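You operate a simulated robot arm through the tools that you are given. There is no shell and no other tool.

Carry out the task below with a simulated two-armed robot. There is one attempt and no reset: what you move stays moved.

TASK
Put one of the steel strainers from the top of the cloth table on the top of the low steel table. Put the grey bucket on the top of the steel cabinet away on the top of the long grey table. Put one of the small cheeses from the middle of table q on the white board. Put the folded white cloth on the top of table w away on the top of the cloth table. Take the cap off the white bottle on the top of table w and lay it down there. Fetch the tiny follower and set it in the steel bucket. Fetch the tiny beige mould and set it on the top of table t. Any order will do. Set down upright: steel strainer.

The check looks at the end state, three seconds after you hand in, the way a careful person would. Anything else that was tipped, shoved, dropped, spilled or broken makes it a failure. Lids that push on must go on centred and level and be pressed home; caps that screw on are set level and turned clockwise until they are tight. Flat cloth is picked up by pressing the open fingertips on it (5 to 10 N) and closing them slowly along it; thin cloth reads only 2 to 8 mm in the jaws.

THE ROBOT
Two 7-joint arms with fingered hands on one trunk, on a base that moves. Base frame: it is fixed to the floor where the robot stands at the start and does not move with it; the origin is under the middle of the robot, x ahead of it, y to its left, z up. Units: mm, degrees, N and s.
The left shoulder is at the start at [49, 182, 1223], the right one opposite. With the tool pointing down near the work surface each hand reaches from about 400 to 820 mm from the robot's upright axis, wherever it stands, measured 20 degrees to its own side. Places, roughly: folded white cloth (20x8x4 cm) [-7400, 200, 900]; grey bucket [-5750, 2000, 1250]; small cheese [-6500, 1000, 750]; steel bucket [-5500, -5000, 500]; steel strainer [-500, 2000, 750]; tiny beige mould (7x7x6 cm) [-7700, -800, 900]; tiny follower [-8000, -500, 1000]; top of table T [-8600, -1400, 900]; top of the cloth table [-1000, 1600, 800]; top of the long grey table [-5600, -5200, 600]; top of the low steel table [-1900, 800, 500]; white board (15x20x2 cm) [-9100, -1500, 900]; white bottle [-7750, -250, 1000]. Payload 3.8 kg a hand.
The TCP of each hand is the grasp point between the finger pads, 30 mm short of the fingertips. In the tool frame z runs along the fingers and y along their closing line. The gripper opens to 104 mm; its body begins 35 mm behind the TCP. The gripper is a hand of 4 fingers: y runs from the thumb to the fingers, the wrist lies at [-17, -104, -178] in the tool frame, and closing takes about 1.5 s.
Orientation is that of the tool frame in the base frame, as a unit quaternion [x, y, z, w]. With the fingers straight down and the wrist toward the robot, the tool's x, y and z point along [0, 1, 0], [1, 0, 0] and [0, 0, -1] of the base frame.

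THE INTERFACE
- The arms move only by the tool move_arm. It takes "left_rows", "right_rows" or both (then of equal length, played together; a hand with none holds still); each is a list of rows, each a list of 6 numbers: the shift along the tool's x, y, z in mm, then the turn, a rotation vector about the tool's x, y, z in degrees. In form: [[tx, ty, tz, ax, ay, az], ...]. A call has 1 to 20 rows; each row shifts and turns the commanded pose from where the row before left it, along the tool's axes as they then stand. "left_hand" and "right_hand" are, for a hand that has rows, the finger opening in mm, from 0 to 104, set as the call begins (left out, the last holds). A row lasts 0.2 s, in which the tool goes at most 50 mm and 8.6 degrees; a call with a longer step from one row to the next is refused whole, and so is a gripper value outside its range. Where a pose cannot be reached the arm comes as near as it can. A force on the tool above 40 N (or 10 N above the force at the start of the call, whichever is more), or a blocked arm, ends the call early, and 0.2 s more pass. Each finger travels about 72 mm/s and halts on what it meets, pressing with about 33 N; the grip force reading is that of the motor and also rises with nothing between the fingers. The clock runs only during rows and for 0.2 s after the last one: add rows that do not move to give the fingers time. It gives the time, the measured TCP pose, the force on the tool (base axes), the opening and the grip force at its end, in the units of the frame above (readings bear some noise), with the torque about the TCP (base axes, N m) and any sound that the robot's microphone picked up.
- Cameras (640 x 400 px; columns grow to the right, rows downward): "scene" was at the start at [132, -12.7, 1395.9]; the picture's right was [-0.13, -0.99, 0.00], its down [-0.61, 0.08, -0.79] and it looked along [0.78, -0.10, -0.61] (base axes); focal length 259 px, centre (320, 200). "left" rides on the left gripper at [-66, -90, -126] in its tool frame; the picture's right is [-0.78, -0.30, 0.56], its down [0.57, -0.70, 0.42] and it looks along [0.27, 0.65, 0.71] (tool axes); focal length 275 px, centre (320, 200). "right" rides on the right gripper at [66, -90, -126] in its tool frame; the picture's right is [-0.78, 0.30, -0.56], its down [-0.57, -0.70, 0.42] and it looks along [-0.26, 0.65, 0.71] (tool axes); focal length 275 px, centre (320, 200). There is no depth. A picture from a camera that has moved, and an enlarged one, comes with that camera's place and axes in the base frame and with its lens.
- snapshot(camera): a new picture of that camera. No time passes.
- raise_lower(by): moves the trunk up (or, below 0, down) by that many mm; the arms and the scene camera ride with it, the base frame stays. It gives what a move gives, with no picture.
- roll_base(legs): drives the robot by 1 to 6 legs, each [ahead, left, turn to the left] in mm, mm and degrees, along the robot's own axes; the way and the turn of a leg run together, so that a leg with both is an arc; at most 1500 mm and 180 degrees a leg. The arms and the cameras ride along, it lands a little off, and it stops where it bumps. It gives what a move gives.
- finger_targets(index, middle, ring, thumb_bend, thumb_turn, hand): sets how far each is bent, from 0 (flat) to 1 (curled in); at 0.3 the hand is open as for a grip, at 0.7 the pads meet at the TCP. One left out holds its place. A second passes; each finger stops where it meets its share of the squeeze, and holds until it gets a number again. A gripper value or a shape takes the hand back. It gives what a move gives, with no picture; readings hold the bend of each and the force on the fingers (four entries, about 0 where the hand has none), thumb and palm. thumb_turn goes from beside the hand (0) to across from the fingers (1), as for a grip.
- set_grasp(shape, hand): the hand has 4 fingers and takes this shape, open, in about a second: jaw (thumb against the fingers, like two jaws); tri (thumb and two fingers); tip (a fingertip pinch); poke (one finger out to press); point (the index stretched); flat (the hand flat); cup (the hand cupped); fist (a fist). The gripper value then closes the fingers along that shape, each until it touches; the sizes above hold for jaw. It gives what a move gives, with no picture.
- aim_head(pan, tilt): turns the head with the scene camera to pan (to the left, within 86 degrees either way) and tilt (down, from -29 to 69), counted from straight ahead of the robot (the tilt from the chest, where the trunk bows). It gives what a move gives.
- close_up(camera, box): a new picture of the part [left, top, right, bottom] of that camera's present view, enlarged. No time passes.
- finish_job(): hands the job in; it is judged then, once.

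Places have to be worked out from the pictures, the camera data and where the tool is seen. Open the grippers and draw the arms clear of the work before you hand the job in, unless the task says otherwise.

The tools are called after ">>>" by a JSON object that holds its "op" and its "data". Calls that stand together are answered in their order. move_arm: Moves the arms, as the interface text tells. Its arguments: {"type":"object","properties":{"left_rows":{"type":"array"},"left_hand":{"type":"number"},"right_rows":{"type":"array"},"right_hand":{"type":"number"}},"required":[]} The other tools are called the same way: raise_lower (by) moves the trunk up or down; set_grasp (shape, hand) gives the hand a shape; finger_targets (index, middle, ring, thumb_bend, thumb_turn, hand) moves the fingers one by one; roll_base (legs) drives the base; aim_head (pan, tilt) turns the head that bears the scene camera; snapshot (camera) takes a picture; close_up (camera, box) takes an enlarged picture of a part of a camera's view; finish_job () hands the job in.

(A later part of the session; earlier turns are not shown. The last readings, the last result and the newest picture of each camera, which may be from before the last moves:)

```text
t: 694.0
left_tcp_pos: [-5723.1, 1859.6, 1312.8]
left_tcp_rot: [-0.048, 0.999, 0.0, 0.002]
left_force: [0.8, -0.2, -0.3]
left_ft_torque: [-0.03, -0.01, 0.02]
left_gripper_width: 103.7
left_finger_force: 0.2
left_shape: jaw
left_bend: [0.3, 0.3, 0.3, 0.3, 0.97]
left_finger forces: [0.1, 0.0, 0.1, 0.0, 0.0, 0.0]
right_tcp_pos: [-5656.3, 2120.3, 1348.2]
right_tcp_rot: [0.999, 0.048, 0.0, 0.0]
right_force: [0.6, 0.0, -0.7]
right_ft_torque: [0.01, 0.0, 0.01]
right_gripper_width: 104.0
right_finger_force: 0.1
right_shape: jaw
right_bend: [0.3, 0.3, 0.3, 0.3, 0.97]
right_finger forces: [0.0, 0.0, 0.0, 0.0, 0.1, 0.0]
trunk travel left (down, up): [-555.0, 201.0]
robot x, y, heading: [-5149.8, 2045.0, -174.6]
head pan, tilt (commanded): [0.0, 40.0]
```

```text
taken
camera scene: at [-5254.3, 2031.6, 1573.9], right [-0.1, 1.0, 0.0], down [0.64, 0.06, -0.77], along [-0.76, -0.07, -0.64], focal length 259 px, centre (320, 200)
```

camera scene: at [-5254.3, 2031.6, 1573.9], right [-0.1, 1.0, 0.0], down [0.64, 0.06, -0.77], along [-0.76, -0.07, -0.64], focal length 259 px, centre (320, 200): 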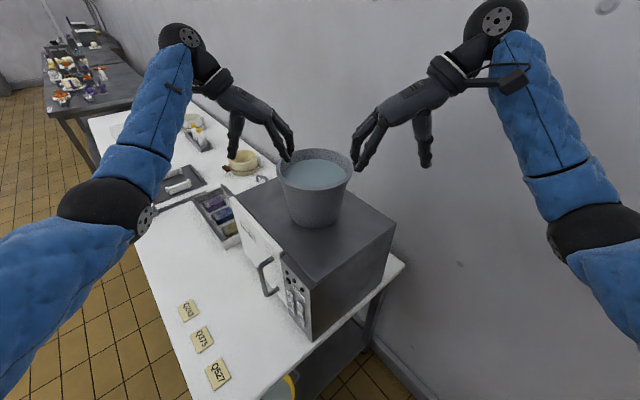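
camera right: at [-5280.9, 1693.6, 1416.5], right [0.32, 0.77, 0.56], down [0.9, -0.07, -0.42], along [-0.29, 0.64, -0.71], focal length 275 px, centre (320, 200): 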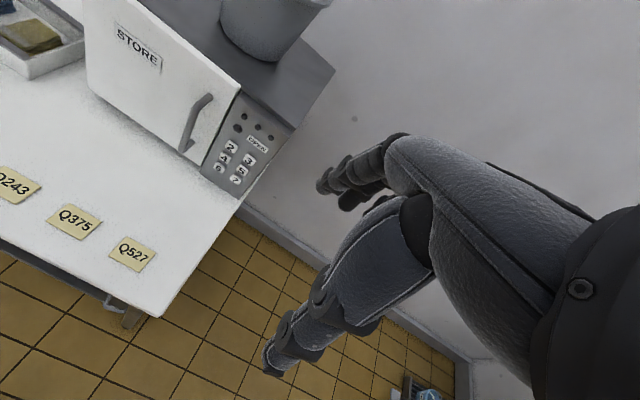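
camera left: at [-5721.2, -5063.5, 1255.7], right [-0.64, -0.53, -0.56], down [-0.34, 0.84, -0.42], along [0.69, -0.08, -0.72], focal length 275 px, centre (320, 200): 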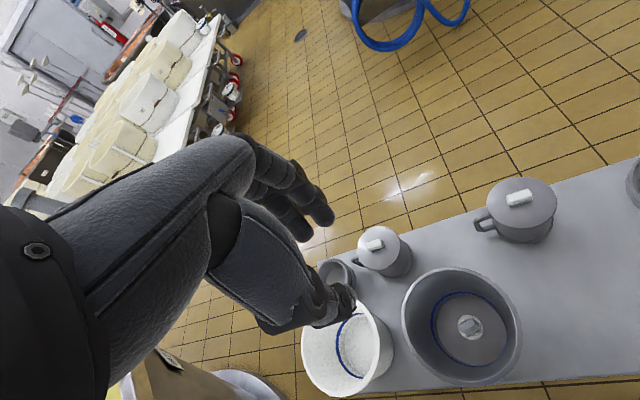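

The bucket is right between my hands. I check with both hand cameras.

>>> {"op": "snapshot", "data": {"camera": "left"}}

>>> {"op": "snapshot", "data": {"camera": "right"}}

>>> {"op": "close_up", "data": {"camera": "scene", "box": [230, 100, 430, 225]}}

```text
taken
camera left: at [-5650.3, 1776.0, 1435.9], right [0.8, -0.22, -0.55], down [-0.5, -0.75, -0.43], along [-0.32, 0.62, -0.71], focal length 275 px, centre (320, 200)
```

left: 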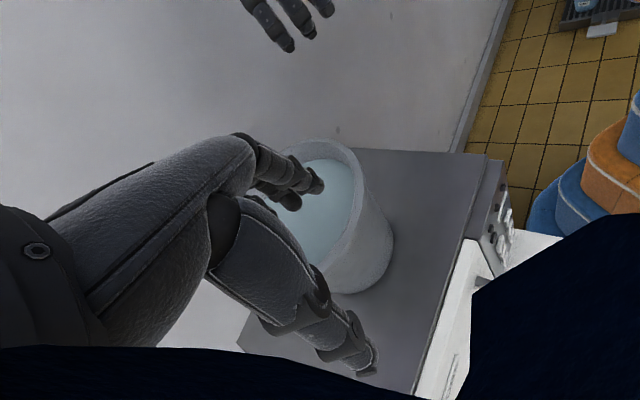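

```text
taken
camera right: at [-5599.5, 2215.9, 1474.3], right [-0.74, -0.37, 0.56], down [-0.64, 0.64, -0.42], along [-0.2, -0.67, -0.71], focal length 275 px, centre (320, 200)
```

right: 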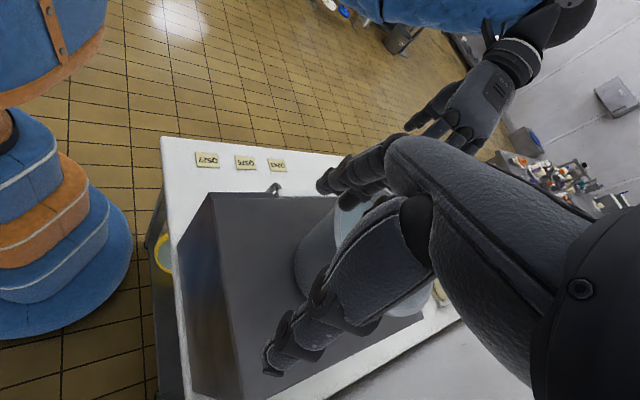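

```text
3.20 times, centred on (330, 162) of scene
camera zoom: at [-5254.3, 2031.6, 1573.9], right [-0.1, 1.0, 0.0], down [0.64, 0.06, -0.77], along [-0.76, -0.07, -0.64], focal length 830 px, centre (288, 320)
```

zoom: 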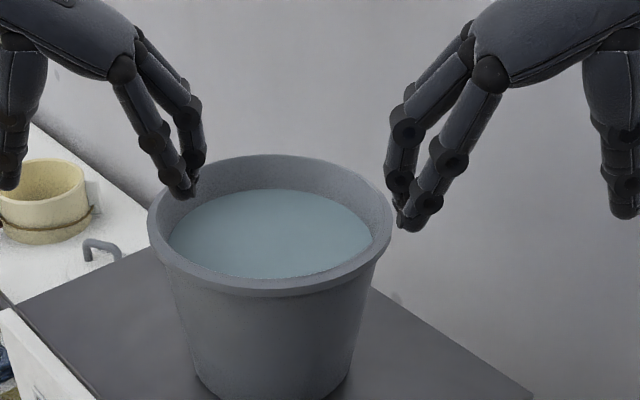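

Combining the views, the bucket's rim centre is about [-5788, 1967], rim z≈1220, radius ≈94. I place both hands above its left and right rim.

>>> {"op": "move_arm", "data": {"left_rows": [[18, 6, 0, 0, 0, 0], [18, 6, 0, 0, 0, 0], [18, 6, 0, 0, 0, 0], [0, 0, 0, 0, 0, 0], [0, 0, 0, 0, 0, 0]], "right_rows": [[-36, 11, 5, 0, 0, 0], [-36, 11, 10, 0, 0, 0], [-37, 12, 10, 0, 0, 0], [-36, 12, 10, 0, 0, 0], [0, 0, 0, 0, 0, 0]]}}

>>> {"op": "close_up", "data": {"camera": "scene", "box": [230, 80, 430, 205]}}

>>> {"op": "snapshot", "data": {"camera": "left"}}

>>> {"op": "snapshot", "data": {"camera": "right"}}

```text
t: 695.2
left_tcp_pos: [-5763.4, 1869.0, 1306.3]
left_tcp_rot: [-0.046, 0.999, 0.0, 0.002]
left_force: [-0.4, 0.4, 0.0]
left_ft_torque: [-0.02, 0.0, 0.0]
left_gripper_width: 103.8
left_finger_force: 0.0
left_shape: jaw
left_bend: [0.3, 0.3, 0.3, 0.3, 0.97]
left_finger forces: [0.1, 0.0, 0.0, 0.1, 0.0, 0.1]
left hand out of reach, approached as far as the arm can: row 3
right_tcp_pos: [-5780.7, 2069.4, 1308.1]
right_tcp_rot: [0.999, 0.048, -0.001, -0.001]
right_force: [0.1, 0.1, 1.3]
right_ft_torque: [-0.02, 0.0, 0.0]
right_gripper_width: 103.9
right_finger_force: 0.0
right_shape: jaw
right_bend: [0.3, 0.3, 0.3, 0.3, 0.97]
right_finger forces: [0.0, 0.0, 0.0, 0.0, 0.0, 0.0]
right hand out of reach, approached as far as the arm can: row 4
trunk travel left (down, up): [-555.0, 201.0]
robot x, y, heading: [-5150.6, 2041.5, -174.3]
head pan, tilt (commanded): [0.0, 40.0]
```

```text
3.20 times, centred on (330, 142) of scene
camera zoom: at [-5254.9, 2033.6, 1573.7], right [-0.1, 1.0, 0.0], down [0.64, 0.06, -0.77], along [-0.76, -0.08, -0.64], focal length 830 px, centre (288, 384)
```

zoom: 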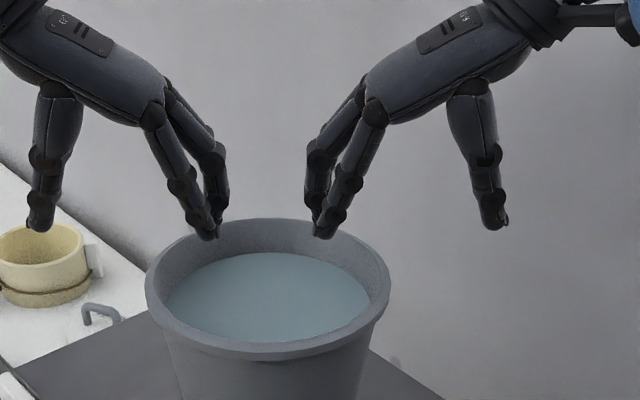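

```text
taken
camera left: at [-5689.6, 1787.5, 1431.1], right [0.8, -0.22, -0.55], down [-0.5, -0.75, -0.42], along [-0.32, 0.62, -0.72], focal length 275 px, centre (320, 200)
```

left: 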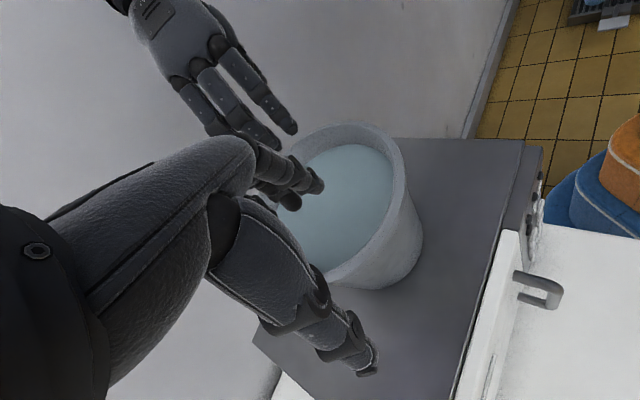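

```text
taken
camera right: at [-5723.8, 2163.5, 1433.7], right [-0.74, -0.37, 0.56], down [-0.64, 0.64, -0.42], along [-0.2, -0.67, -0.71], focal length 275 px, centre (320, 200)
```

right: 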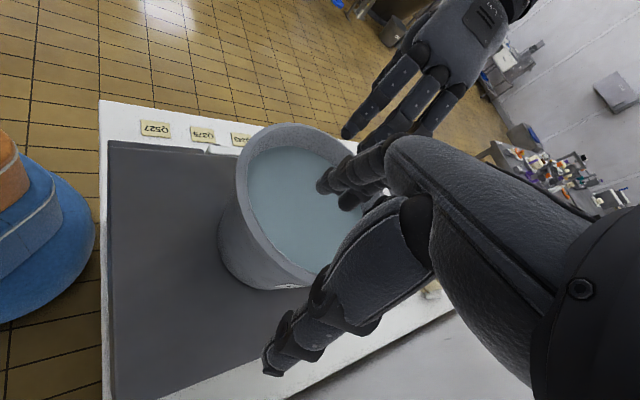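

I zoom in both hand cameras to fix the rim precisely.

>>> {"op": "close_up", "data": {"camera": "right", "box": [200, 100, 440, 250]}}

>>> {"op": "close_up", "data": {"camera": "left", "box": [220, 100, 460, 250]}}

```text
2.67 times, centred on (320, 175) of right
camera zoom: at [-5723.8, 2163.5, 1433.7], right [-0.74, -0.37, 0.56], down [-0.64, 0.64, -0.42], along [-0.2, -0.67, -0.71], focal length 734 px, centre (320, 267)
```

zoom: 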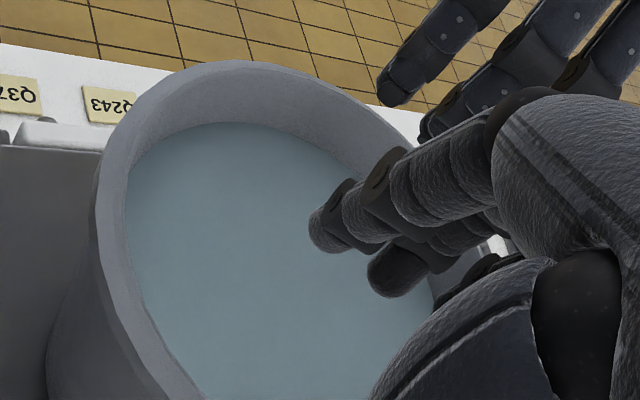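

```text
2.67 times, centred on (340, 175) of left
camera zoom: at [-5689.6, 1787.5, 1431.1], right [0.8, -0.22, -0.55], down [-0.5, -0.75, -0.42], along [-0.32, 0.62, -0.72], focal length 734 px, centre (267, 267)
```

zoom: 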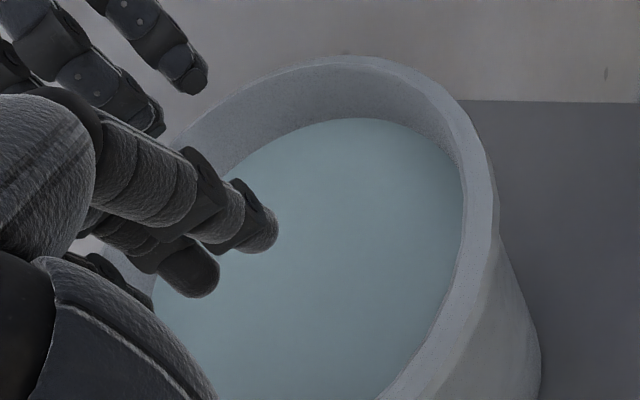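

The rim is at z≈1230, centre [-5783, 1963], radius 95. I nudge the base 15 mm ahead so both hands reach comfortably.

>>> {"op": "roll_base", "data": {"legs": [[15, 0, 0]]}}

>>> {"op": "move_arm", "data": {"left_rows": [[0, 4, 0, 0, 0, 0], [0, 0, 10, 0, 0, 0], [0, 0, 0, 0, 0, 0]], "right_rows": [[0, 14, 0, 0, 0, 0], [0, 0, 10, 0, 0, 0], [0, 0, 0, 0, 0, 0]]}}

>>> {"op": "close_up", "data": {"camera": "scene", "box": [230, 80, 430, 205]}}

>>> {"op": "snapshot", "data": {"camera": "right"}}

>>> {"op": "snapshot", "data": {"camera": "left"}}

```text
t: 696.0
left_tcp_pos: [-5775.5, 1865.7, 1308.0]
left_tcp_rot: [-0.049, 0.999, 0.0, 0.0]
left_force: [-0.7, -0.1, 1.1]
left_ft_torque: [0.0, 0.0, 0.01]
left_gripper_width: 103.9
left_finger_force: 0.1
left_shape: jaw
left_bend: [0.3, 0.3, 0.3, 0.3, 0.97]
left_finger forces: [0.1, 0.0, 0.0, 0.0, 0.1, 0.1]
right_tcp_pos: [-5792.7, 2064.2, 1310.9]
right_tcp_rot: [0.999, 0.048, -0.001, -0.001]
right_force: [0.4, -0.4, 0.2]
right_ft_torque: [0.02, 0.01, -0.01]
right_gripper_width: 103.7
right_finger_force: 0.1
right_shape: jaw
right_bend: [0.3, 0.3, 0.3, 0.3, 0.97]
right_finger forces: [0.0, 0.0, 0.1, 0.0, 0.0, 0.0]
trunk travel left (down, up): [-555.0, 201.0]
robot x, y, heading: [-5168.1, 2041.6, -174.6]
head pan, tilt (commanded): [0.0, 40.0]
```

```text
t: 696.8
left_tcp_pos: [-5778.6, 1868.7, 1296.7]
left_tcp_rot: [-0.047, 0.999, 0.0, 0.002]
left_force: [0.3, -0.9, 1.2]
left_ft_torque: [0.02, 0.02, -0.01]
left_gripper_width: 103.6
left_finger_force: 0.0
left_shape: jaw
left_bend: [0.3, 0.3, 0.3, 0.3, 0.97]
left_finger forces: [0.0, 0.0, 0.0, 0.1, 0.1, 0.0]
right_tcp_pos: [-5794.2, 2051.8, 1298.7]
right_tcp_rot: [0.999, 0.048, 0.001, 0.0]
right_force: [0.2, 0.8, 0.0]
right_ft_torque: [0.0, -0.02, 0.0]
right_gripper_width: 104.0
right_finger_force: 0.0
right_shape: jaw
right_bend: [0.3, 0.3, 0.3, 0.3, 0.97]
right_finger forces: [0.0, 0.0, 0.0, 0.0, 0.0, 0.0]
trunk travel left (down, up): [-555.0, 201.0]
robot x, y, heading: [-5167.1, 2038.6, -174.5]
head pan, tilt (commanded): [0.0, 40.0]
```

```text
3.20 times, centred on (330, 142) of scene
camera zoom: at [-5269.0, 2030.0, 1573.8], right [-0.1, 1.0, 0.0], down [0.64, 0.06, -0.77], along [-0.76, -0.07, -0.64], focal length 830 px, centre (288, 384)
```

zoom: 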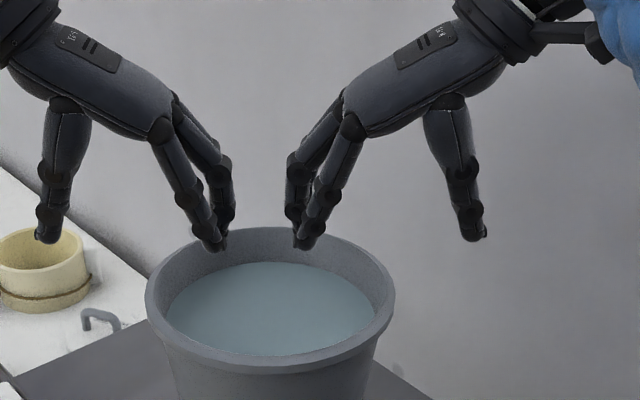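

```text
taken
camera right: at [-5736.4, 2146.2, 1425.2], right [-0.74, -0.37, 0.56], down [-0.64, 0.64, -0.42], along [-0.2, -0.67, -0.71], focal length 275 px, centre (320, 200)
```

right: 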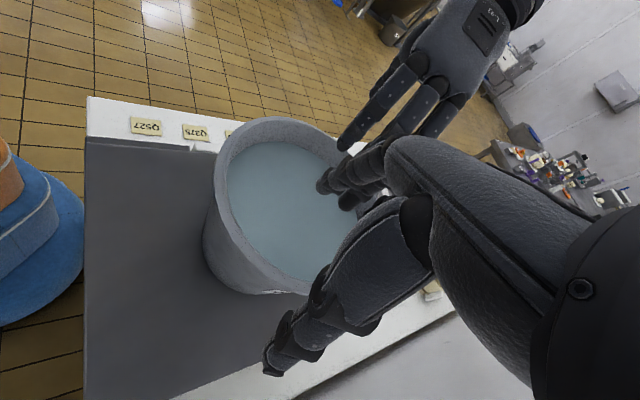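

```text
taken
camera left: at [-5704.6, 1787.6, 1421.2], right [0.8, -0.22, -0.56], down [-0.5, -0.75, -0.43], along [-0.32, 0.62, -0.71], focal length 275 px, centre (320, 200)
```

left: 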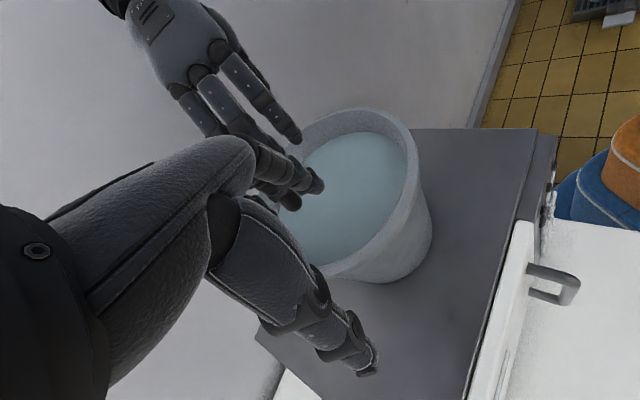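

Both hands straddle the rim wall at left and right. I lower them together around the rim.

>>> {"op": "move_arm", "data": {"left_rows": [[0, 0, 20, 0, 0, 0], [0, 0, 20, 0, 0, 0], [0, 0, 18, 0, 0, 0], [0, 0, 12, 0, 0, 0], [0, 0, 0, 0, 0, 0]], "right_rows": [[0, 0, 20, 0, 0, 0], [0, 0, 20, 0, 0, 0], [0, 0, 20, 0, 0, 0], [0, 0, 12, 0, 0, 0], [0, 0, 0, 0, 0, 0]]}}

>>> {"op": "close_up", "data": {"camera": "scene", "box": [230, 80, 430, 205]}}

>>> {"op": "snapshot", "data": {"camera": "right"}}

>>> {"op": "snapshot", "data": {"camera": "left"}}

```text
t: 698.0
left_tcp_pos: [-5776.2, 1869.5, 1225.0]
left_tcp_rot: [-0.048, 0.999, 0.0, 0.001]
left_force: [-0.6, -0.2, 0.4]
left_ft_torque: [-0.02, 0.03, 0.02]
left_gripper_width: 103.6
left_finger_force: 0.1
left_shape: jaw
left_bend: [0.3, 0.3, 0.3, 0.3, 0.97]
left_finger forces: [0.1, 0.0, 0.0, 0.0, 0.0, 0.1]
right_tcp_pos: [-5793.6, 2051.4, 1226.1]
right_tcp_rot: [0.999, 0.048, -0.001, 0.001]
right_force: [-0.4, 0.2, -1.3]
right_ft_torque: [-0.01, 0.0, 0.0]
right_gripper_width: 103.8
right_finger_force: 0.2
right_shape: jaw
right_bend: [0.3, 0.3, 0.3, 0.3, 0.97]
right_finger forces: [0.0, 0.0, 0.0, 0.0, 0.0, 0.0]
trunk travel left (down, up): [-555.0, 201.0]
robot x, y, heading: [-5166.3, 2042.0, -174.2]
head pan, tilt (commanded): [0.0, 40.0]
```

```text
3.20 times, centred on (330, 142) of scene
camera zoom: at [-5268.5, 2029.9, 1573.9], right [-0.1, 1.0, 0.0], down [0.64, 0.06, -0.77], along [-0.76, -0.07, -0.64], focal length 830 px, centre (288, 384)
```

zoom: 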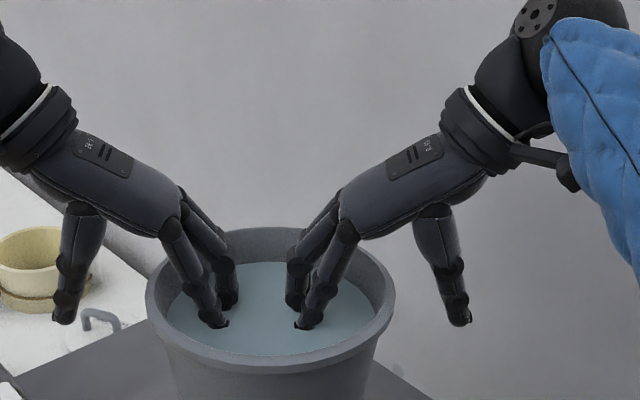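

```text
taken
camera right: at [-5735.8, 2146.4, 1351.1], right [-0.74, -0.37, 0.56], down [-0.64, 0.64, -0.42], along [-0.2, -0.67, -0.71], focal length 275 px, centre (320, 200)
```

right: 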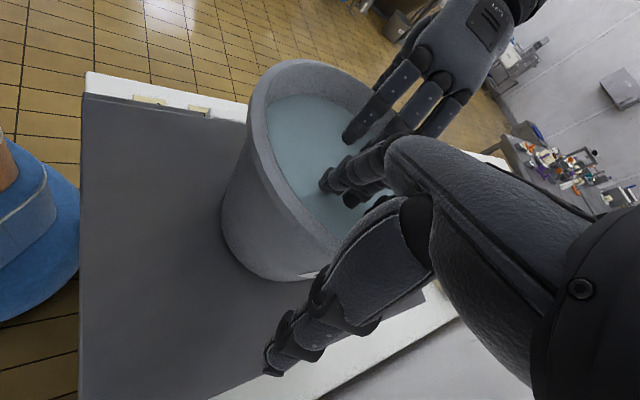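

```text
taken
camera left: at [-5703.1, 1787.2, 1350.8], right [0.8, -0.22, -0.56], down [-0.5, -0.75, -0.43], along [-0.32, 0.62, -0.71], focal length 275 px, centre (320, 200)
```

left: 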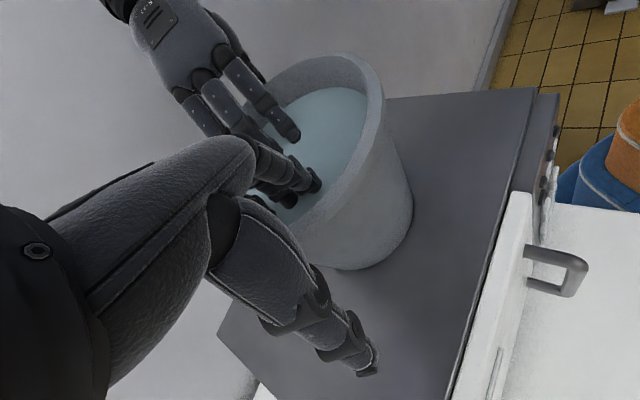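

Fingers are inside, thumbs outside, no contact. I close both hands on the rim together.

>>> {"op": "move_arm", "data": {"left_rows": [[0, 0, 0, 0, 0, 0], [0, 0, 0, 0, 0, 0], [0, 0, 0, 0, 0, 0], [0, 0, 0, 0, 0, 0], [0, 0, 0, 0, 0, 0], [0, 0, 0, 0, 0, 0], [0, 0, 0, 0, 0, 0], [0, 0, 0, 0, 0, 0]], "right_rows": [[0, 0, 0, 0, 0, 0], [0, 0, 0, 0, 0, 0], [0, 0, 0, 0, 0, 0], [0, 0, 0, 0, 0, 0], [0, 0, 0, 0, 0, 0], [0, 0, 0, 0, 0, 0], [0, 0, 0, 0, 0, 0], [0, 0, 0, 0, 0, 0]], "left_hand": 0, "right_hand": 0}}

>>> {"op": "close_up", "data": {"camera": "scene", "box": [230, 80, 430, 205]}}

>>> {"op": "snapshot", "data": {"camera": "right"}}

>>> {"op": "snapshot", "data": {"camera": "left"}}

```text
t: 699.8
left_tcp_pos: [-5776.5, 1870.6, 1224.8]
left_tcp_rot: [-0.047, 0.999, 0.001, 0.001]
left_force: [0.4, 6.7, -0.7]
left_ft_torque: [0.25, 0.02, -0.17]
left_gripper_width: 9.8
left_finger_force: 33.2
left_shape: jaw
left_bend: [0.74, 0.52, 0.39, 0.52, 1.0]
left_finger forces: [16.0, 8.6, 4.3, 0.1, 21.8, 0.1]
right_tcp_pos: [-5793.5, 2051.8, 1225.3]
right_tcp_rot: [0.999, 0.049, 0.0, 0.0]
right_force: [1.9, -3.6, -0.4]
right_ft_torque: [-0.18, -0.01, 0.15]
right_gripper_width: 0.3
right_finger_force: 33.4
right_shape: jaw
right_bend: [0.72, 0.61, 0.53, 0.55, 1.0]
right_finger forces: [17.5, 9.0, 4.1, 0.1, 28.0, 0.0]
trunk travel left (down, up): [-555.0, 201.0]
robot x, y, heading: [-5166.3, 2040.6, -174.5]
head pan, tilt (commanded): [0.0, 40.0]
```

```text
3.20 times, centred on (330, 142) of scene
camera zoom: at [-5269.3, 2030.8, 1573.8], right [-0.1, 1.0, 0.0], down [0.64, 0.06, -0.77], along [-0.76, -0.07, -0.64], focal length 830 px, centre (288, 384)
```

zoom: 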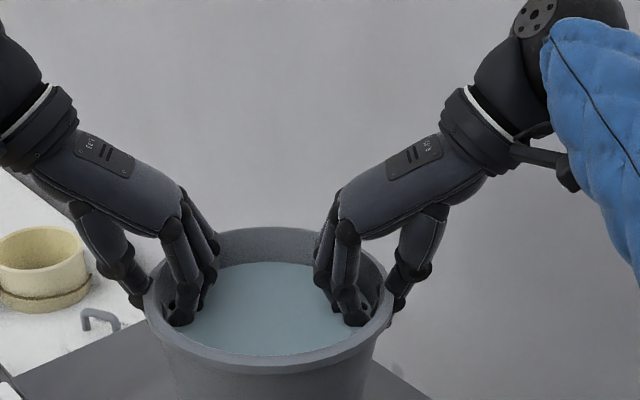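

```text
taken
camera right: at [-5736.5, 2147.1, 1350.7], right [-0.74, -0.37, 0.56], down [-0.64, 0.64, -0.42], along [-0.2, -0.67, -0.71], focal length 275 px, centre (320, 200)
```

right: 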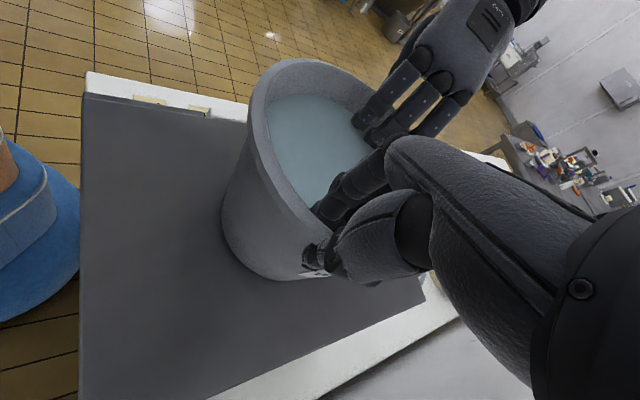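

```text
taken
camera left: at [-5703.8, 1788.6, 1350.7], right [0.8, -0.22, -0.55], down [-0.5, -0.75, -0.43], along [-0.32, 0.62, -0.71], focal length 275 px, centre (320, 200)
```

left: 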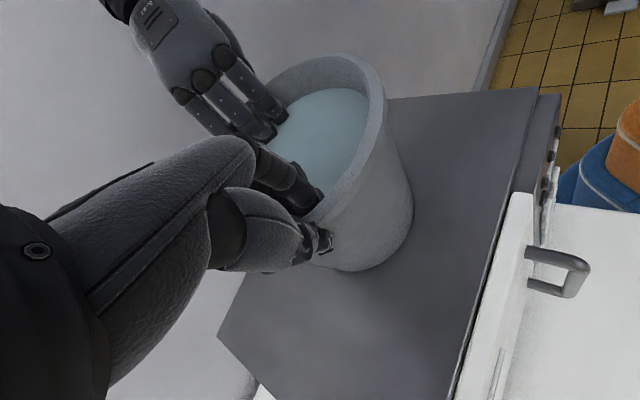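

Both hands hold the wall with thumb and three fingers. I lift together slowly by 15 mm and check the level.

>>> {"op": "move_arm", "data": {"left_rows": [[0, 0, -2, 0, 0, 0], [0, 0, -3, 0, 0, 0], [0, 0, -4, 0, 0, 0], [0, 0, -4, 0, 0, 0], [0, 0, -4, 0, 0, 0], [0, 0, 0, 0, 0, 0]], "right_rows": [[0, 0, -2, 0, 0, 0], [0, 0, -3, 0, 0, 0], [0, 0, -4, 0, 0, 0], [0, 0, -4, 0, 0, 0], [0, 0, -4, 0, 0, 0], [0, 0, 0, 0, 0, 0]]}}

>>> {"op": "close_up", "data": {"camera": "scene", "box": [230, 80, 430, 205]}}

>>> {"op": "snapshot", "data": {"camera": "left"}}

```text
t: 701.2
left_tcp_pos: [-5778.8, 1868.8, 1242.3]
left_tcp_rot: [-0.048, 0.999, 0.0, 0.003]
left_force: [-1.0, 9.3, -10.2]
left_ft_torque: [0.18, 0.04, -0.16]
left_gripper_width: 9.9
left_finger_force: 33.0
left_shape: jaw
left_bend: [0.74, 0.52, 0.39, 0.52, 1.0]
left_finger forces: [15.3, 8.5, 4.8, 0.1, 21.2, 0.0]
right_tcp_pos: [-5795.6, 2049.5, 1242.4]
right_tcp_rot: [0.999, 0.049, 0.001, -0.001]
right_force: [1.0, -8.6, -11.0]
right_ft_torque: [-0.24, 0.03, 0.17]
right_gripper_width: 0.4
right_finger_force: 33.1
right_shape: jaw
right_bend: [0.72, 0.61, 0.53, 0.55, 1.0]
right_finger forces: [18.5, 10.2, 4.8, 0.0, 26.1, 0.1]
trunk travel left (down, up): [-555.0, 201.0]
robot x, y, heading: [-5166.9, 2040.3, -174.3]
head pan, tilt (commanded): [0.0, 40.0]
```

```text
3.20 times, centred on (330, 142) of scene
camera zoom: at [-5271.6, 2029.6, 1573.6], right [-0.1, 1.0, 0.0], down [0.64, 0.06, -0.76], along [-0.76, -0.07, -0.64], focal length 830 px, centre (288, 384)
```

zoom: 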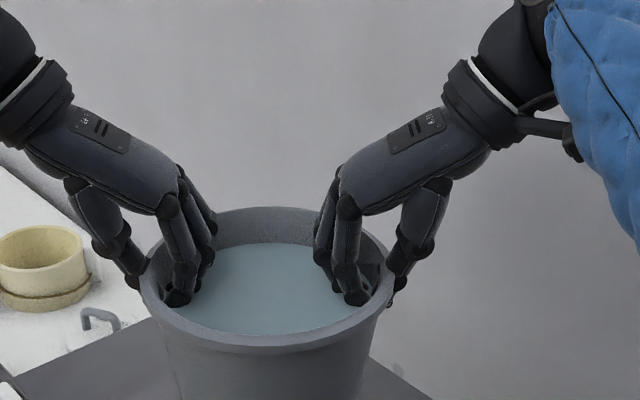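

```text
taken
camera left: at [-5706.1, 1786.8, 1366.9], right [0.8, -0.22, -0.55], down [-0.5, -0.75, -0.43], along [-0.32, 0.62, -0.72], focal length 275 px, centre (320, 200)
```

left: 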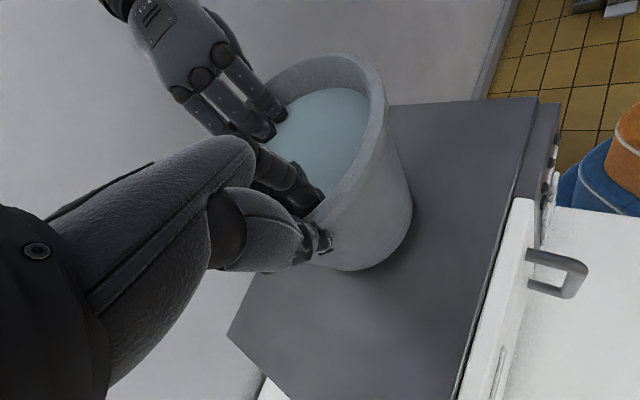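

It came up level, about 2.2 kg shared evenly. I lift a further 45 mm, then back out of the bay.

>>> {"op": "move_arm", "data": {"left_rows": [[0, 0, -6, 0, 0, 0], [0, 0, -8, 0, 0, 0], [0, 0, -8, 0, 0, 0], [0, 0, -8, 0, 0, 0], [0, 0, -8, 0, 0, 0], [0, 0, -6, 0, 0, 0], [0, 0, 0, 0, 0, 0]], "right_rows": [[0, 0, -6, 0, 0, 0], [0, 0, -8, 0, 0, 0], [0, 0, -8, 0, 0, 0], [0, 0, -8, 0, 0, 0], [0, 0, -8, 0, 0, 0], [0, 0, -6, 0, 0, 0], [0, 0, 0, 0, 0, 0]]}}

>>> {"op": "roll_base", "data": {"legs": [[-60, 80, 0]]}}

>>> {"op": "snapshot", "data": {"camera": "scene"}}

```text
t: 702.8
left_tcp_pos: [-5779.7, 1869.6, 1286.6]
left_tcp_rot: [-0.048, 0.999, 0.0, 0.002]
left_force: [-0.6, 5.8, -10.7]
left_ft_torque: [0.11, 0.06, -0.15]
left_gripper_width: 9.8
left_finger_force: 33.0
left_shape: jaw
left_bend: [0.74, 0.53, 0.39, 0.52, 1.0]
left_finger forces: [14.6, 7.9, 4.1, 0.0, 22.6, 0.0]
right_tcp_pos: [-5795.5, 2051.4, 1287.1]
right_tcp_rot: [0.999, 0.047, 0.002, -0.002]
right_force: [0.4, -5.8, -11.4]
right_ft_torque: [-0.15, 0.07, 0.14]
right_gripper_width: 0.8
right_finger_force: 33.3
right_shape: jaw
right_bend: [0.72, 0.61, 0.53, 0.55, 1.0]
right_finger forces: [17.7, 9.4, 4.2, 0.0, 27.3, 0.0]
trunk travel left (down, up): [-555.0, 201.0]
robot x, y, heading: [-5166.0, 2039.6, -174.2]
head pan, tilt (commanded): [0.0, 40.0]
```

```text
t: 703.9
left_tcp_pos: [-5711.4, 1794.7, 1285.5]
left_tcp_rot: [-0.048, 0.999, 0.0, 0.003]
left_force: [0.0, 3.8, -10.8]
left_ft_torque: [0.1, 0.06, -0.15]
left_gripper_width: 9.7
left_finger_force: 32.7
left_shape: jaw
left_bend: [0.74, 0.53, 0.4, 0.52, 1.0]
left_finger forces: [14.8, 7.5, 4.4, 0.1, 24.0, 0.0]
right_tcp_pos: [-5727.8, 1976.5, 1287.4]
right_tcp_rot: [0.999, 0.049, 0.0, -0.001]
right_force: [0.5, -4.7, -11.6]
right_ft_torque: [-0.12, 0.01, 0.13]
right_gripper_width: 0.3
right_finger_force: 33.3
right_shape: jaw
right_bend: [0.72, 0.61, 0.53, 0.55, 1.0]
right_finger forces: [17.3, 9.0, 4.3, 0.0, 27.7, 0.0]
trunk travel left (down, up): [-555.0, 201.0]
robot x, y, heading: [-5100.0, 1966.6, -174.3]
head pan, tilt (commanded): [0.0, 40.0]
```

```text
taken
camera scene: at [-5203.3, 1955.1, 1573.6], right [-0.1, 1.0, 0.0], down [0.64, 0.06, -0.76], along [-0.76, -0.07, -0.64], focal length 259 px, centre (320, 200)
```

scene: 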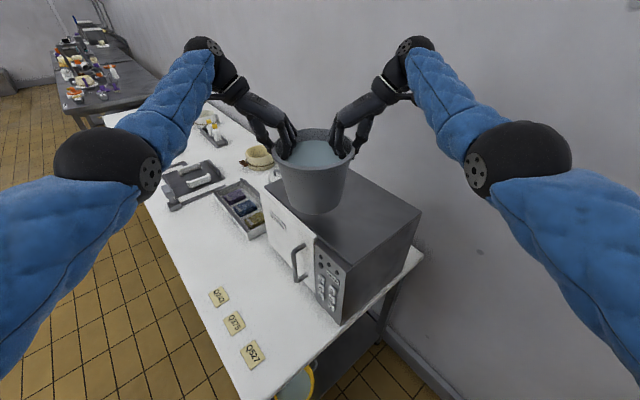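

The bucket rides steady. I back out the rest of the bay.

>>> {"op": "roll_base", "data": {"legs": [[-300, 370, 0]]}}

>>> {"op": "move_arm", "data": {"left_rows": [[-10, 0, 0, 0, 0, 0], [-15, 0, 0, 0, 0, 0], [-15, 0, 0, 0, 0, 0], [-15, 0, 0, 0, 0, 0], [-15, 0, 0, 0, 0, 0], [-10, 0, 0, 0, 0, 0], [0, 0, 0, 0, 0, 0]], "right_rows": [[10, 0, 0, 0, 0, 0], [15, 0, 0, 0, 0, 0], [15, 0, 0, 0, 0, 0], [15, 0, 0, 0, 0, 0], [15, 0, 0, 0, 0, 0], [10, 0, 0, 0, 0, 0], [0, 0, 0, 0, 0, 0]]}}

>>> {"op": "snapshot", "data": {"camera": "scene"}}

```text
t: 706.8
left_tcp_pos: [-5375.0, 1457.4, 1286.2]
left_tcp_rot: [-0.052, 0.999, 0.001, 0.003]
left_force: [-0.9, 3.8, -10.4]
left_ft_torque: [0.1, 0.04, -0.17]
left_gripper_width: 9.8
left_finger_force: 32.9
left_shape: jaw
left_bend: [0.74, 0.53, 0.4, 0.52, 1.0]
left_finger forces: [15.0, 7.6, 4.4, 0.0, 24.0, 0.0]
right_tcp_pos: [-5391.3, 1636.3, 1287.0]
right_tcp_rot: [0.999, 0.053, 0.001, 0.0]
right_force: [0.2, -4.8, -11.9]
right_ft_torque: [-0.13, 0.02, 0.17]
right_gripper_width: 0.4
right_finger_force: 33.2
right_shape: jaw
right_bend: [0.72, 0.61, 0.53, 0.55, 1.0]
right_finger forces: [17.0, 9.0, 4.9, 0.0, 27.9, 0.1]
trunk travel left (down, up): [-555.0, 201.0]
robot x, y, heading: [-4764.3, 1630.6, -173.9]
head pan, tilt (commanded): [0.0, 40.0]
```

```text
t: 708.4
left_tcp_pos: [-5294.6, 1464.3, 1285.9]
left_tcp_rot: [-0.051, 0.999, -0.001, 0.002]
left_force: [-0.1, 1.7, -10.4]
left_ft_torque: [0.02, 0.01, -0.12]
left_gripper_width: 9.1
left_finger_force: 32.8
left_shape: jaw
left_bend: [0.74, 0.53, 0.41, 0.51, 1.0]
left_finger forces: [14.1, 6.8, 4.3, 0.1, 25.8, 0.0]
right_tcp_pos: [-5314.2, 1644.4, 1287.0]
right_tcp_rot: [0.999, 0.052, 0.001, -0.001]
right_force: [0.9, -1.2, -10.8]
right_ft_torque: [-0.12, 0.05, 0.21]
right_gripper_width: 0.6
right_finger_force: 33.7
right_shape: jaw
right_bend: [0.72, 0.61, 0.53, 0.55, 1.0]
right_finger forces: [16.0, 8.6, 5.2, 0.0, 29.8, 0.0]
trunk travel left (down, up): [-555.0, 201.0]
robot x, y, heading: [-4764.4, 1630.4, -173.9]
head pan, tilt (commanded): [0.0, 40.0]
```

```text
taken
camera scene: at [-4867.8, 1619.7, 1573.6], right [-0.11, 0.99, 0.0], down [0.64, 0.07, -0.76], along [-0.76, -0.08, -0.64], focal length 259 px, centre (320, 200)
```

scene: 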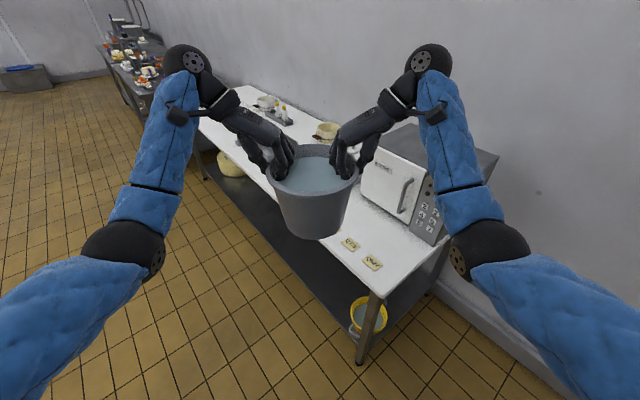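

Stable. I lower the trunk to normal height and start the trip to the long grey table.

>>> {"op": "raise_lower", "data": {"by": -150}}

>>> {"op": "roll_base", "data": {"legs": [[0, 0, 30], [0, 0, 30]]}}

>>> {"op": "snapshot", "data": {"camera": "scene"}}

```text
t: 710.1
left_tcp_pos: [-5294.4, 1465.6, 1136.3]
left_tcp_rot: [-0.052, 0.999, 0.0, 0.002]
left_force: [-0.2, 4.9, -9.7]
left_ft_torque: [0.09, 0.02, -0.16]
left_gripper_width: 9.5
left_finger_force: 32.8
left_shape: jaw
left_bend: [0.74, 0.53, 0.4, 0.51, 1.0]
left_finger forces: [14.9, 8.2, 4.9, 0.1, 24.0, 0.0]
right_tcp_pos: [-5311.2, 1644.8, 1139.3]
right_tcp_rot: [0.999, 0.052, 0.0, 0.0]
right_force: [0.3, -5.7, -11.0]
right_ft_torque: [-0.17, 0.01, 0.16]
right_gripper_width: 0.4
right_finger_force: 32.7
right_shape: jaw
right_bend: [0.72, 0.61, 0.54, 0.55, 1.0]
right_finger forces: [17.9, 9.1, 5.1, 0.1, 28.1, 0.0]
trunk travel left (down, up): [-405.0, 351.0]
robot x, y, heading: [-4762.6, 1631.1, -173.9]
head pan, tilt (commanded): [0.0, 40.0]
```

```text
t: 713.4
left_tcp_pos: [-4888.0, 1089.9, 1136.1]
left_tcp_rot: [-0.541, 0.841, 0.002, 0.002]
left_force: [-6.4, 2.9, -10.2]
left_ft_torque: [0.0, 0.09, -0.14]
left_gripper_width: 9.0
left_finger_force: 32.9
left_shape: jaw
left_bend: [0.74, 0.53, 0.4, 0.51, 1.0]
left_finger forces: [15.5, 8.3, 4.8, 0.0, 23.4, 0.1]
right_tcp_pos: [-5052.7, 1165.4, 1137.0]
right_tcp_rot: [0.841, 0.542, 0.0, -0.001]
right_force: [5.1, -2.8, -11.8]
right_ft_torque: [-0.04, -0.14, 0.17]
right_gripper_width: 0.3
right_finger_force: 32.3
right_shape: jaw
right_bend: [0.72, 0.61, 0.54, 0.55, 1.0]
right_finger forces: [18.5, 9.7, 4.6, 0.0, 27.3, 0.0]
trunk travel left (down, up): [-405.0, 351.0]
robot x, y, heading: [-4763.6, 1632.4, -114.7]
head pan, tilt (commanded): [0.0, 40.0]
```

```text
taken
camera scene: at [-4816.5, 1515.3, 1422.8], right [-0.91, 0.41, 0.0], down [0.26, 0.59, -0.76], along [-0.31, -0.7, -0.64], focal length 259 px, centre (320, 200)
```

scene: 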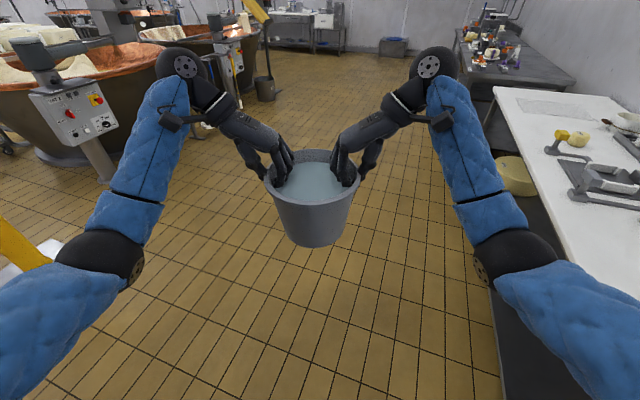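

The bucket stays level through the turn. I drive on southwest.

>>> {"op": "roll_base", "data": {"legs": [[1050, 0, 0], [1050, 0, 0], [0, 0, -10]]}}

>>> {"op": "snapshot", "data": {"camera": "scene"}}

>>> {"op": "roll_base", "data": {"legs": [[1150, 0, 0], [1150, 0, 0], [0, 0, 34]]}}

>>> {"op": "snapshot", "data": {"camera": "scene"}}

```text
t: 724.7
left_tcp_pos: [-5835.7, -830.5, 1135.4]
left_tcp_rot: [-0.471, 0.882, 0.001, 0.002]
left_force: [-5.3, 3.0, -10.8]
left_ft_torque: [0.03, 0.04, -0.15]
left_gripper_width: 8.9
left_finger_force: 32.8
left_shape: jaw
left_bend: [0.74, 0.53, 0.41, 0.51, 1.0]
left_finger forces: [15.2, 8.2, 5.0, 0.0, 23.8, 0.0]
right_tcp_pos: [-5986.0, -728.7, 1136.7]
right_tcp_rot: [0.882, 0.472, 0.0, -0.002]
right_force: [4.1, -2.9, -10.4]
right_ft_torque: [-0.1, -0.09, 0.18]
right_gripper_width: 0.3
right_finger_force: 33.3
right_shape: jaw
right_bend: [0.72, 0.61, 0.54, 0.55, 1.0]
right_finger forces: [18.0, 9.4, 4.6, 0.0, 27.8, 0.0]
trunk travel left (down, up): [-405.0, 351.0]
robot x, y, heading: [-5625.6, -314.6, -123.5]
head pan, tilt (commanded): [0.0, 40.0]
```

```text
taken
camera scene: at [-5696.7, -421.2, 1422.8], right [-0.83, 0.55, 0.0], down [0.36, 0.54, -0.76], along [-0.42, -0.64, -0.64], focal length 259 px, centre (320, 200)
```

scene: 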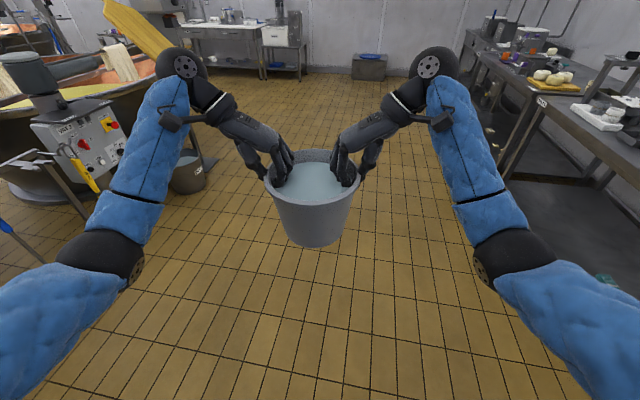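

```text
t: 737.7
left_tcp_pos: [-6784.8, -2771.9, 1136.4]
left_tcp_rot: [0.709, -0.705, -0.001, -0.001]
left_force: [-5.6, 0.2, -11.0]
left_ft_torque: [0.01, 0.09, -0.15]
left_gripper_width: 9.2
left_finger_force: 33.2
left_shape: jaw
left_bend: [0.74, 0.53, 0.41, 0.51, 1.0]
left_finger forces: [14.8, 7.9, 4.6, 0.1, 24.2, 0.0]
right_tcp_pos: [-6965.8, -2771.2, 1137.5]
right_tcp_rot: [0.704, 0.71, 0.001, -0.001]
right_force: [4.4, -0.2, -11.2]
right_ft_torque: [0.02, -0.15, 0.13]
right_gripper_width: 0.4
right_finger_force: 32.9
right_shape: jaw
right_bend: [0.72, 0.61, 0.54, 0.55, 1.0]
right_finger forces: [17.7, 9.2, 4.5, 0.0, 28.1, 0.0]
trunk travel left (down, up): [-405.0, 351.0]
robot x, y, heading: [-6906.1, -2229.0, -89.3]
head pan, tilt (commanded): [0.0, 40.0]
```

```text
taken
camera scene: at [-6899.9, -2355.5, 1422.8], right [-1.0, -0.01, 0.0], down [-0.01, 0.64, -0.76], along [0.01, -0.76, -0.64], focal length 259 px, centre (320, 200)
```

scene: 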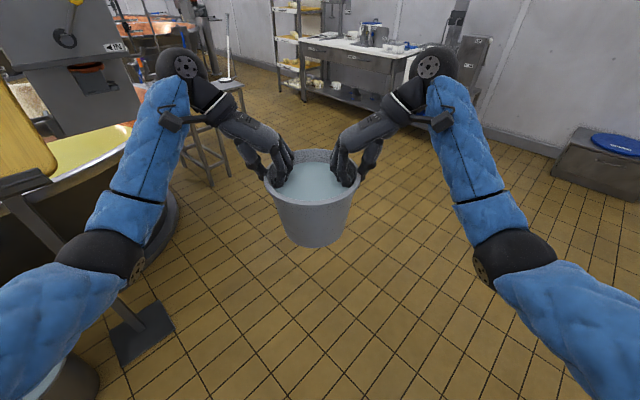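

Clear ahead. I continue south past the vat.

>>> {"op": "roll_base", "data": {"legs": [[1150, 0, 0], [1130, 0, 0]]}}

>>> {"op": "roll_base", "data": {"legs": [[0, 0, 44]]}}

>>> {"op": "snapshot", "data": {"camera": "scene"}}

```text
t: 748.8
left_tcp_pos: [-6732.5, -5035.8, 1135.5]
left_tcp_rot: [0.716, -0.698, -0.002, -0.003]
left_force: [-3.3, 0.1, -10.3]
left_ft_torque: [-0.05, 0.1, -0.14]
left_gripper_width: 9.0
left_finger_force: 32.9
left_shape: jaw
left_bend: [0.74, 0.53, 0.41, 0.51, 1.0]
left_finger forces: [14.7, 7.8, 4.8, 0.0, 24.5, 0.1]
right_tcp_pos: [-6914.4, -5039.4, 1137.5]
right_tcp_rot: [0.697, 0.717, 0.001, -0.002]
right_force: [4.1, 0.1, -10.9]
right_ft_torque: [0.01, -0.12, 0.13]
right_gripper_width: 0.5
right_finger_force: 32.9
right_shape: jaw
right_bend: [0.72, 0.61, 0.54, 0.55, 1.0]
right_finger forces: [17.6, 9.1, 4.7, 0.0, 28.3, 0.0]
trunk travel left (down, up): [-405.0, 351.0]
robot x, y, heading: [-6858.5, -4496.3, -88.2]
head pan, tilt (commanded): [0.0, 40.0]
```

```text
t: 751.3
left_tcp_pos: [-6391.1, -4795.0, 1135.1]
left_tcp_rot: [0.926, -0.378, -0.003, -0.001]
left_force: [-2.4, -1.2, -9.6]
left_ft_torque: [-0.04, 0.01, -0.16]
left_gripper_width: 9.4
left_finger_force: 32.9
left_shape: jaw
left_bend: [0.74, 0.53, 0.41, 0.51, 1.0]
left_finger forces: [14.5, 7.6, 4.4, 0.0, 24.7, 0.0]
right_tcp_pos: [-6518.0, -4923.2, 1137.5]
right_tcp_rot: [0.377, 0.926, 0.0, -0.003]
right_force: [2.2, 2.5, -10.5]
right_ft_torque: [0.05, -0.06, 0.14]
right_gripper_width: 0.3
right_finger_force: 32.8
right_shape: jaw
right_bend: [0.72, 0.61, 0.54, 0.55, 1.0]
right_finger forces: [17.4, 8.9, 4.4, 0.1, 28.7, 0.0]
trunk travel left (down, up): [-405.0, 351.0]
robot x, y, heading: [-6858.5, -4496.2, -44.1]
head pan, tilt (commanded): [0.0, 40.0]
```

```text
taken
camera scene: at [-6768.6, -4582.8, 1422.8], right [-0.7, -0.72, 0.0], down [-0.46, 0.45, -0.76], along [0.55, -0.53, -0.64], focal length 259 px, centre (320, 200)
```

scene: 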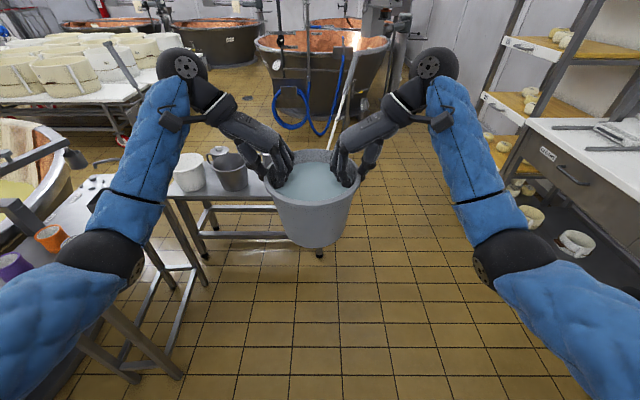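

I go straight ahead first, then will sidestep left so that the bucket comes over the free spot.

>>> {"op": "roll_base", "data": {"legs": [[720, 0, 0]]}}

>>> {"op": "aim_head", "data": {"pan": 0, "tilt": 50}}

>>> {"op": "snapshot", "data": {"camera": "scene"}}

>>> {"op": "snapshot", "data": {"camera": "left"}}

>>> {"op": "snapshot", "data": {"camera": "right"}}

```text
t: 755.2
left_tcp_pos: [-5874.4, -5303.6, 1136.0]
left_tcp_rot: [0.925, -0.38, -0.003, -0.001]
left_force: [-1.4, -2.1, -9.8]
left_ft_torque: [-0.08, 0.01, -0.15]
left_gripper_width: 9.2
left_finger_force: 32.9
left_shape: jaw
left_bend: [0.74, 0.53, 0.41, 0.51, 1.0]
left_finger forces: [14.4, 7.6, 4.7, 0.0, 24.6, 0.0]
right_tcp_pos: [-6003.1, -5433.1, 1136.5]
right_tcp_rot: [0.379, 0.925, 0.0, -0.002]
right_force: [2.9, 2.2, -10.6]
right_ft_torque: [0.04, -0.07, 0.16]
right_gripper_width: 0.4
right_finger_force: 32.9
right_shape: jaw
right_bend: [0.72, 0.61, 0.54, 0.55, 1.0]
right_finger forces: [17.2, 9.0, 4.4, 0.0, 28.9, 0.0]
trunk travel left (down, up): [-405.0, 351.0]
robot x, y, heading: [-6340.0, -5000.0, -44.4]
head pan, tilt (commanded): [0.0, 40.0]
```

```text
t: 755.9
left_tcp_pos: [-5874.9, -5305.1, 1134.4]
left_tcp_rot: [0.925, -0.38, -0.003, -0.002]
left_force: [-1.9, -1.3, -10.9]
left_ft_torque: [-0.03, -0.02, -0.15]
left_gripper_width: 9.1
left_finger_force: 33.0
left_shape: jaw
left_bend: [0.74, 0.53, 0.41, 0.51, 1.0]
left_finger forces: [14.2, 7.3, 4.5, 0.1, 25.2, 0.0]
right_tcp_pos: [-6003.9, -5431.8, 1136.0]
right_tcp_rot: [0.38, 0.925, 0.0, -0.003]
right_force: [1.0, 1.0, -11.4]
right_ft_torque: [0.03, -0.08, 0.11]
right_gripper_width: 0.2
right_finger_force: 33.2
right_shape: jaw
right_bend: [0.72, 0.61, 0.54, 0.55, 1.0]
right_finger forces: [17.0, 8.7, 4.3, 0.0, 29.3, 0.0]
trunk travel left (down, up): [-405.0, 351.0]
robot x, y, heading: [-6341.9, -5001.7, -44.4]
head pan, tilt (commanded): [0.0, 50.0]
```

```text
taken
camera scene: at [-6256.8, -5084.7, 1408.7], right [-0.7, -0.71, 0.0], down [-0.55, 0.54, -0.64], along [0.46, -0.45, -0.77], focal length 259 px, centre (320, 200)
```

scene: 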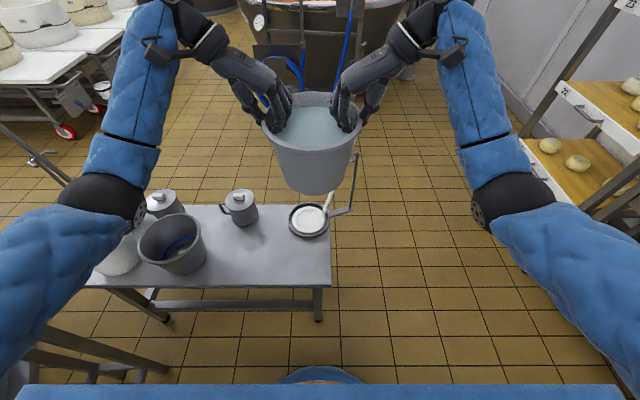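

```text
taken
camera left: at [-5857.8, -5193.9, 1260.1], right [-0.35, 0.76, -0.55], down [0.9, 0.1, -0.43], along [-0.27, -0.64, -0.72], focal length 275 px, centre (320, 200)
```

left: 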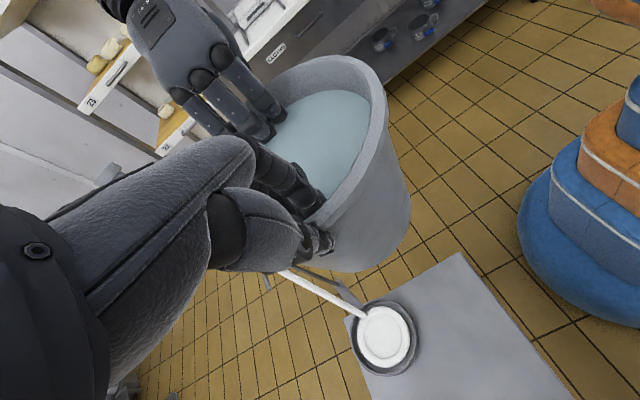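

```text
taken
camera right: at [-6112.2, -5450.8, 1262.0], right [0.76, -0.33, 0.55], down [-0.09, -0.9, -0.43], along [0.64, 0.28, -0.72], focal length 275 px, centre (320, 200)
```

right: 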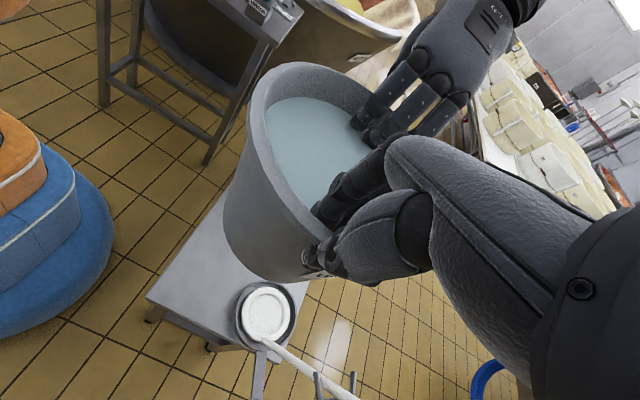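

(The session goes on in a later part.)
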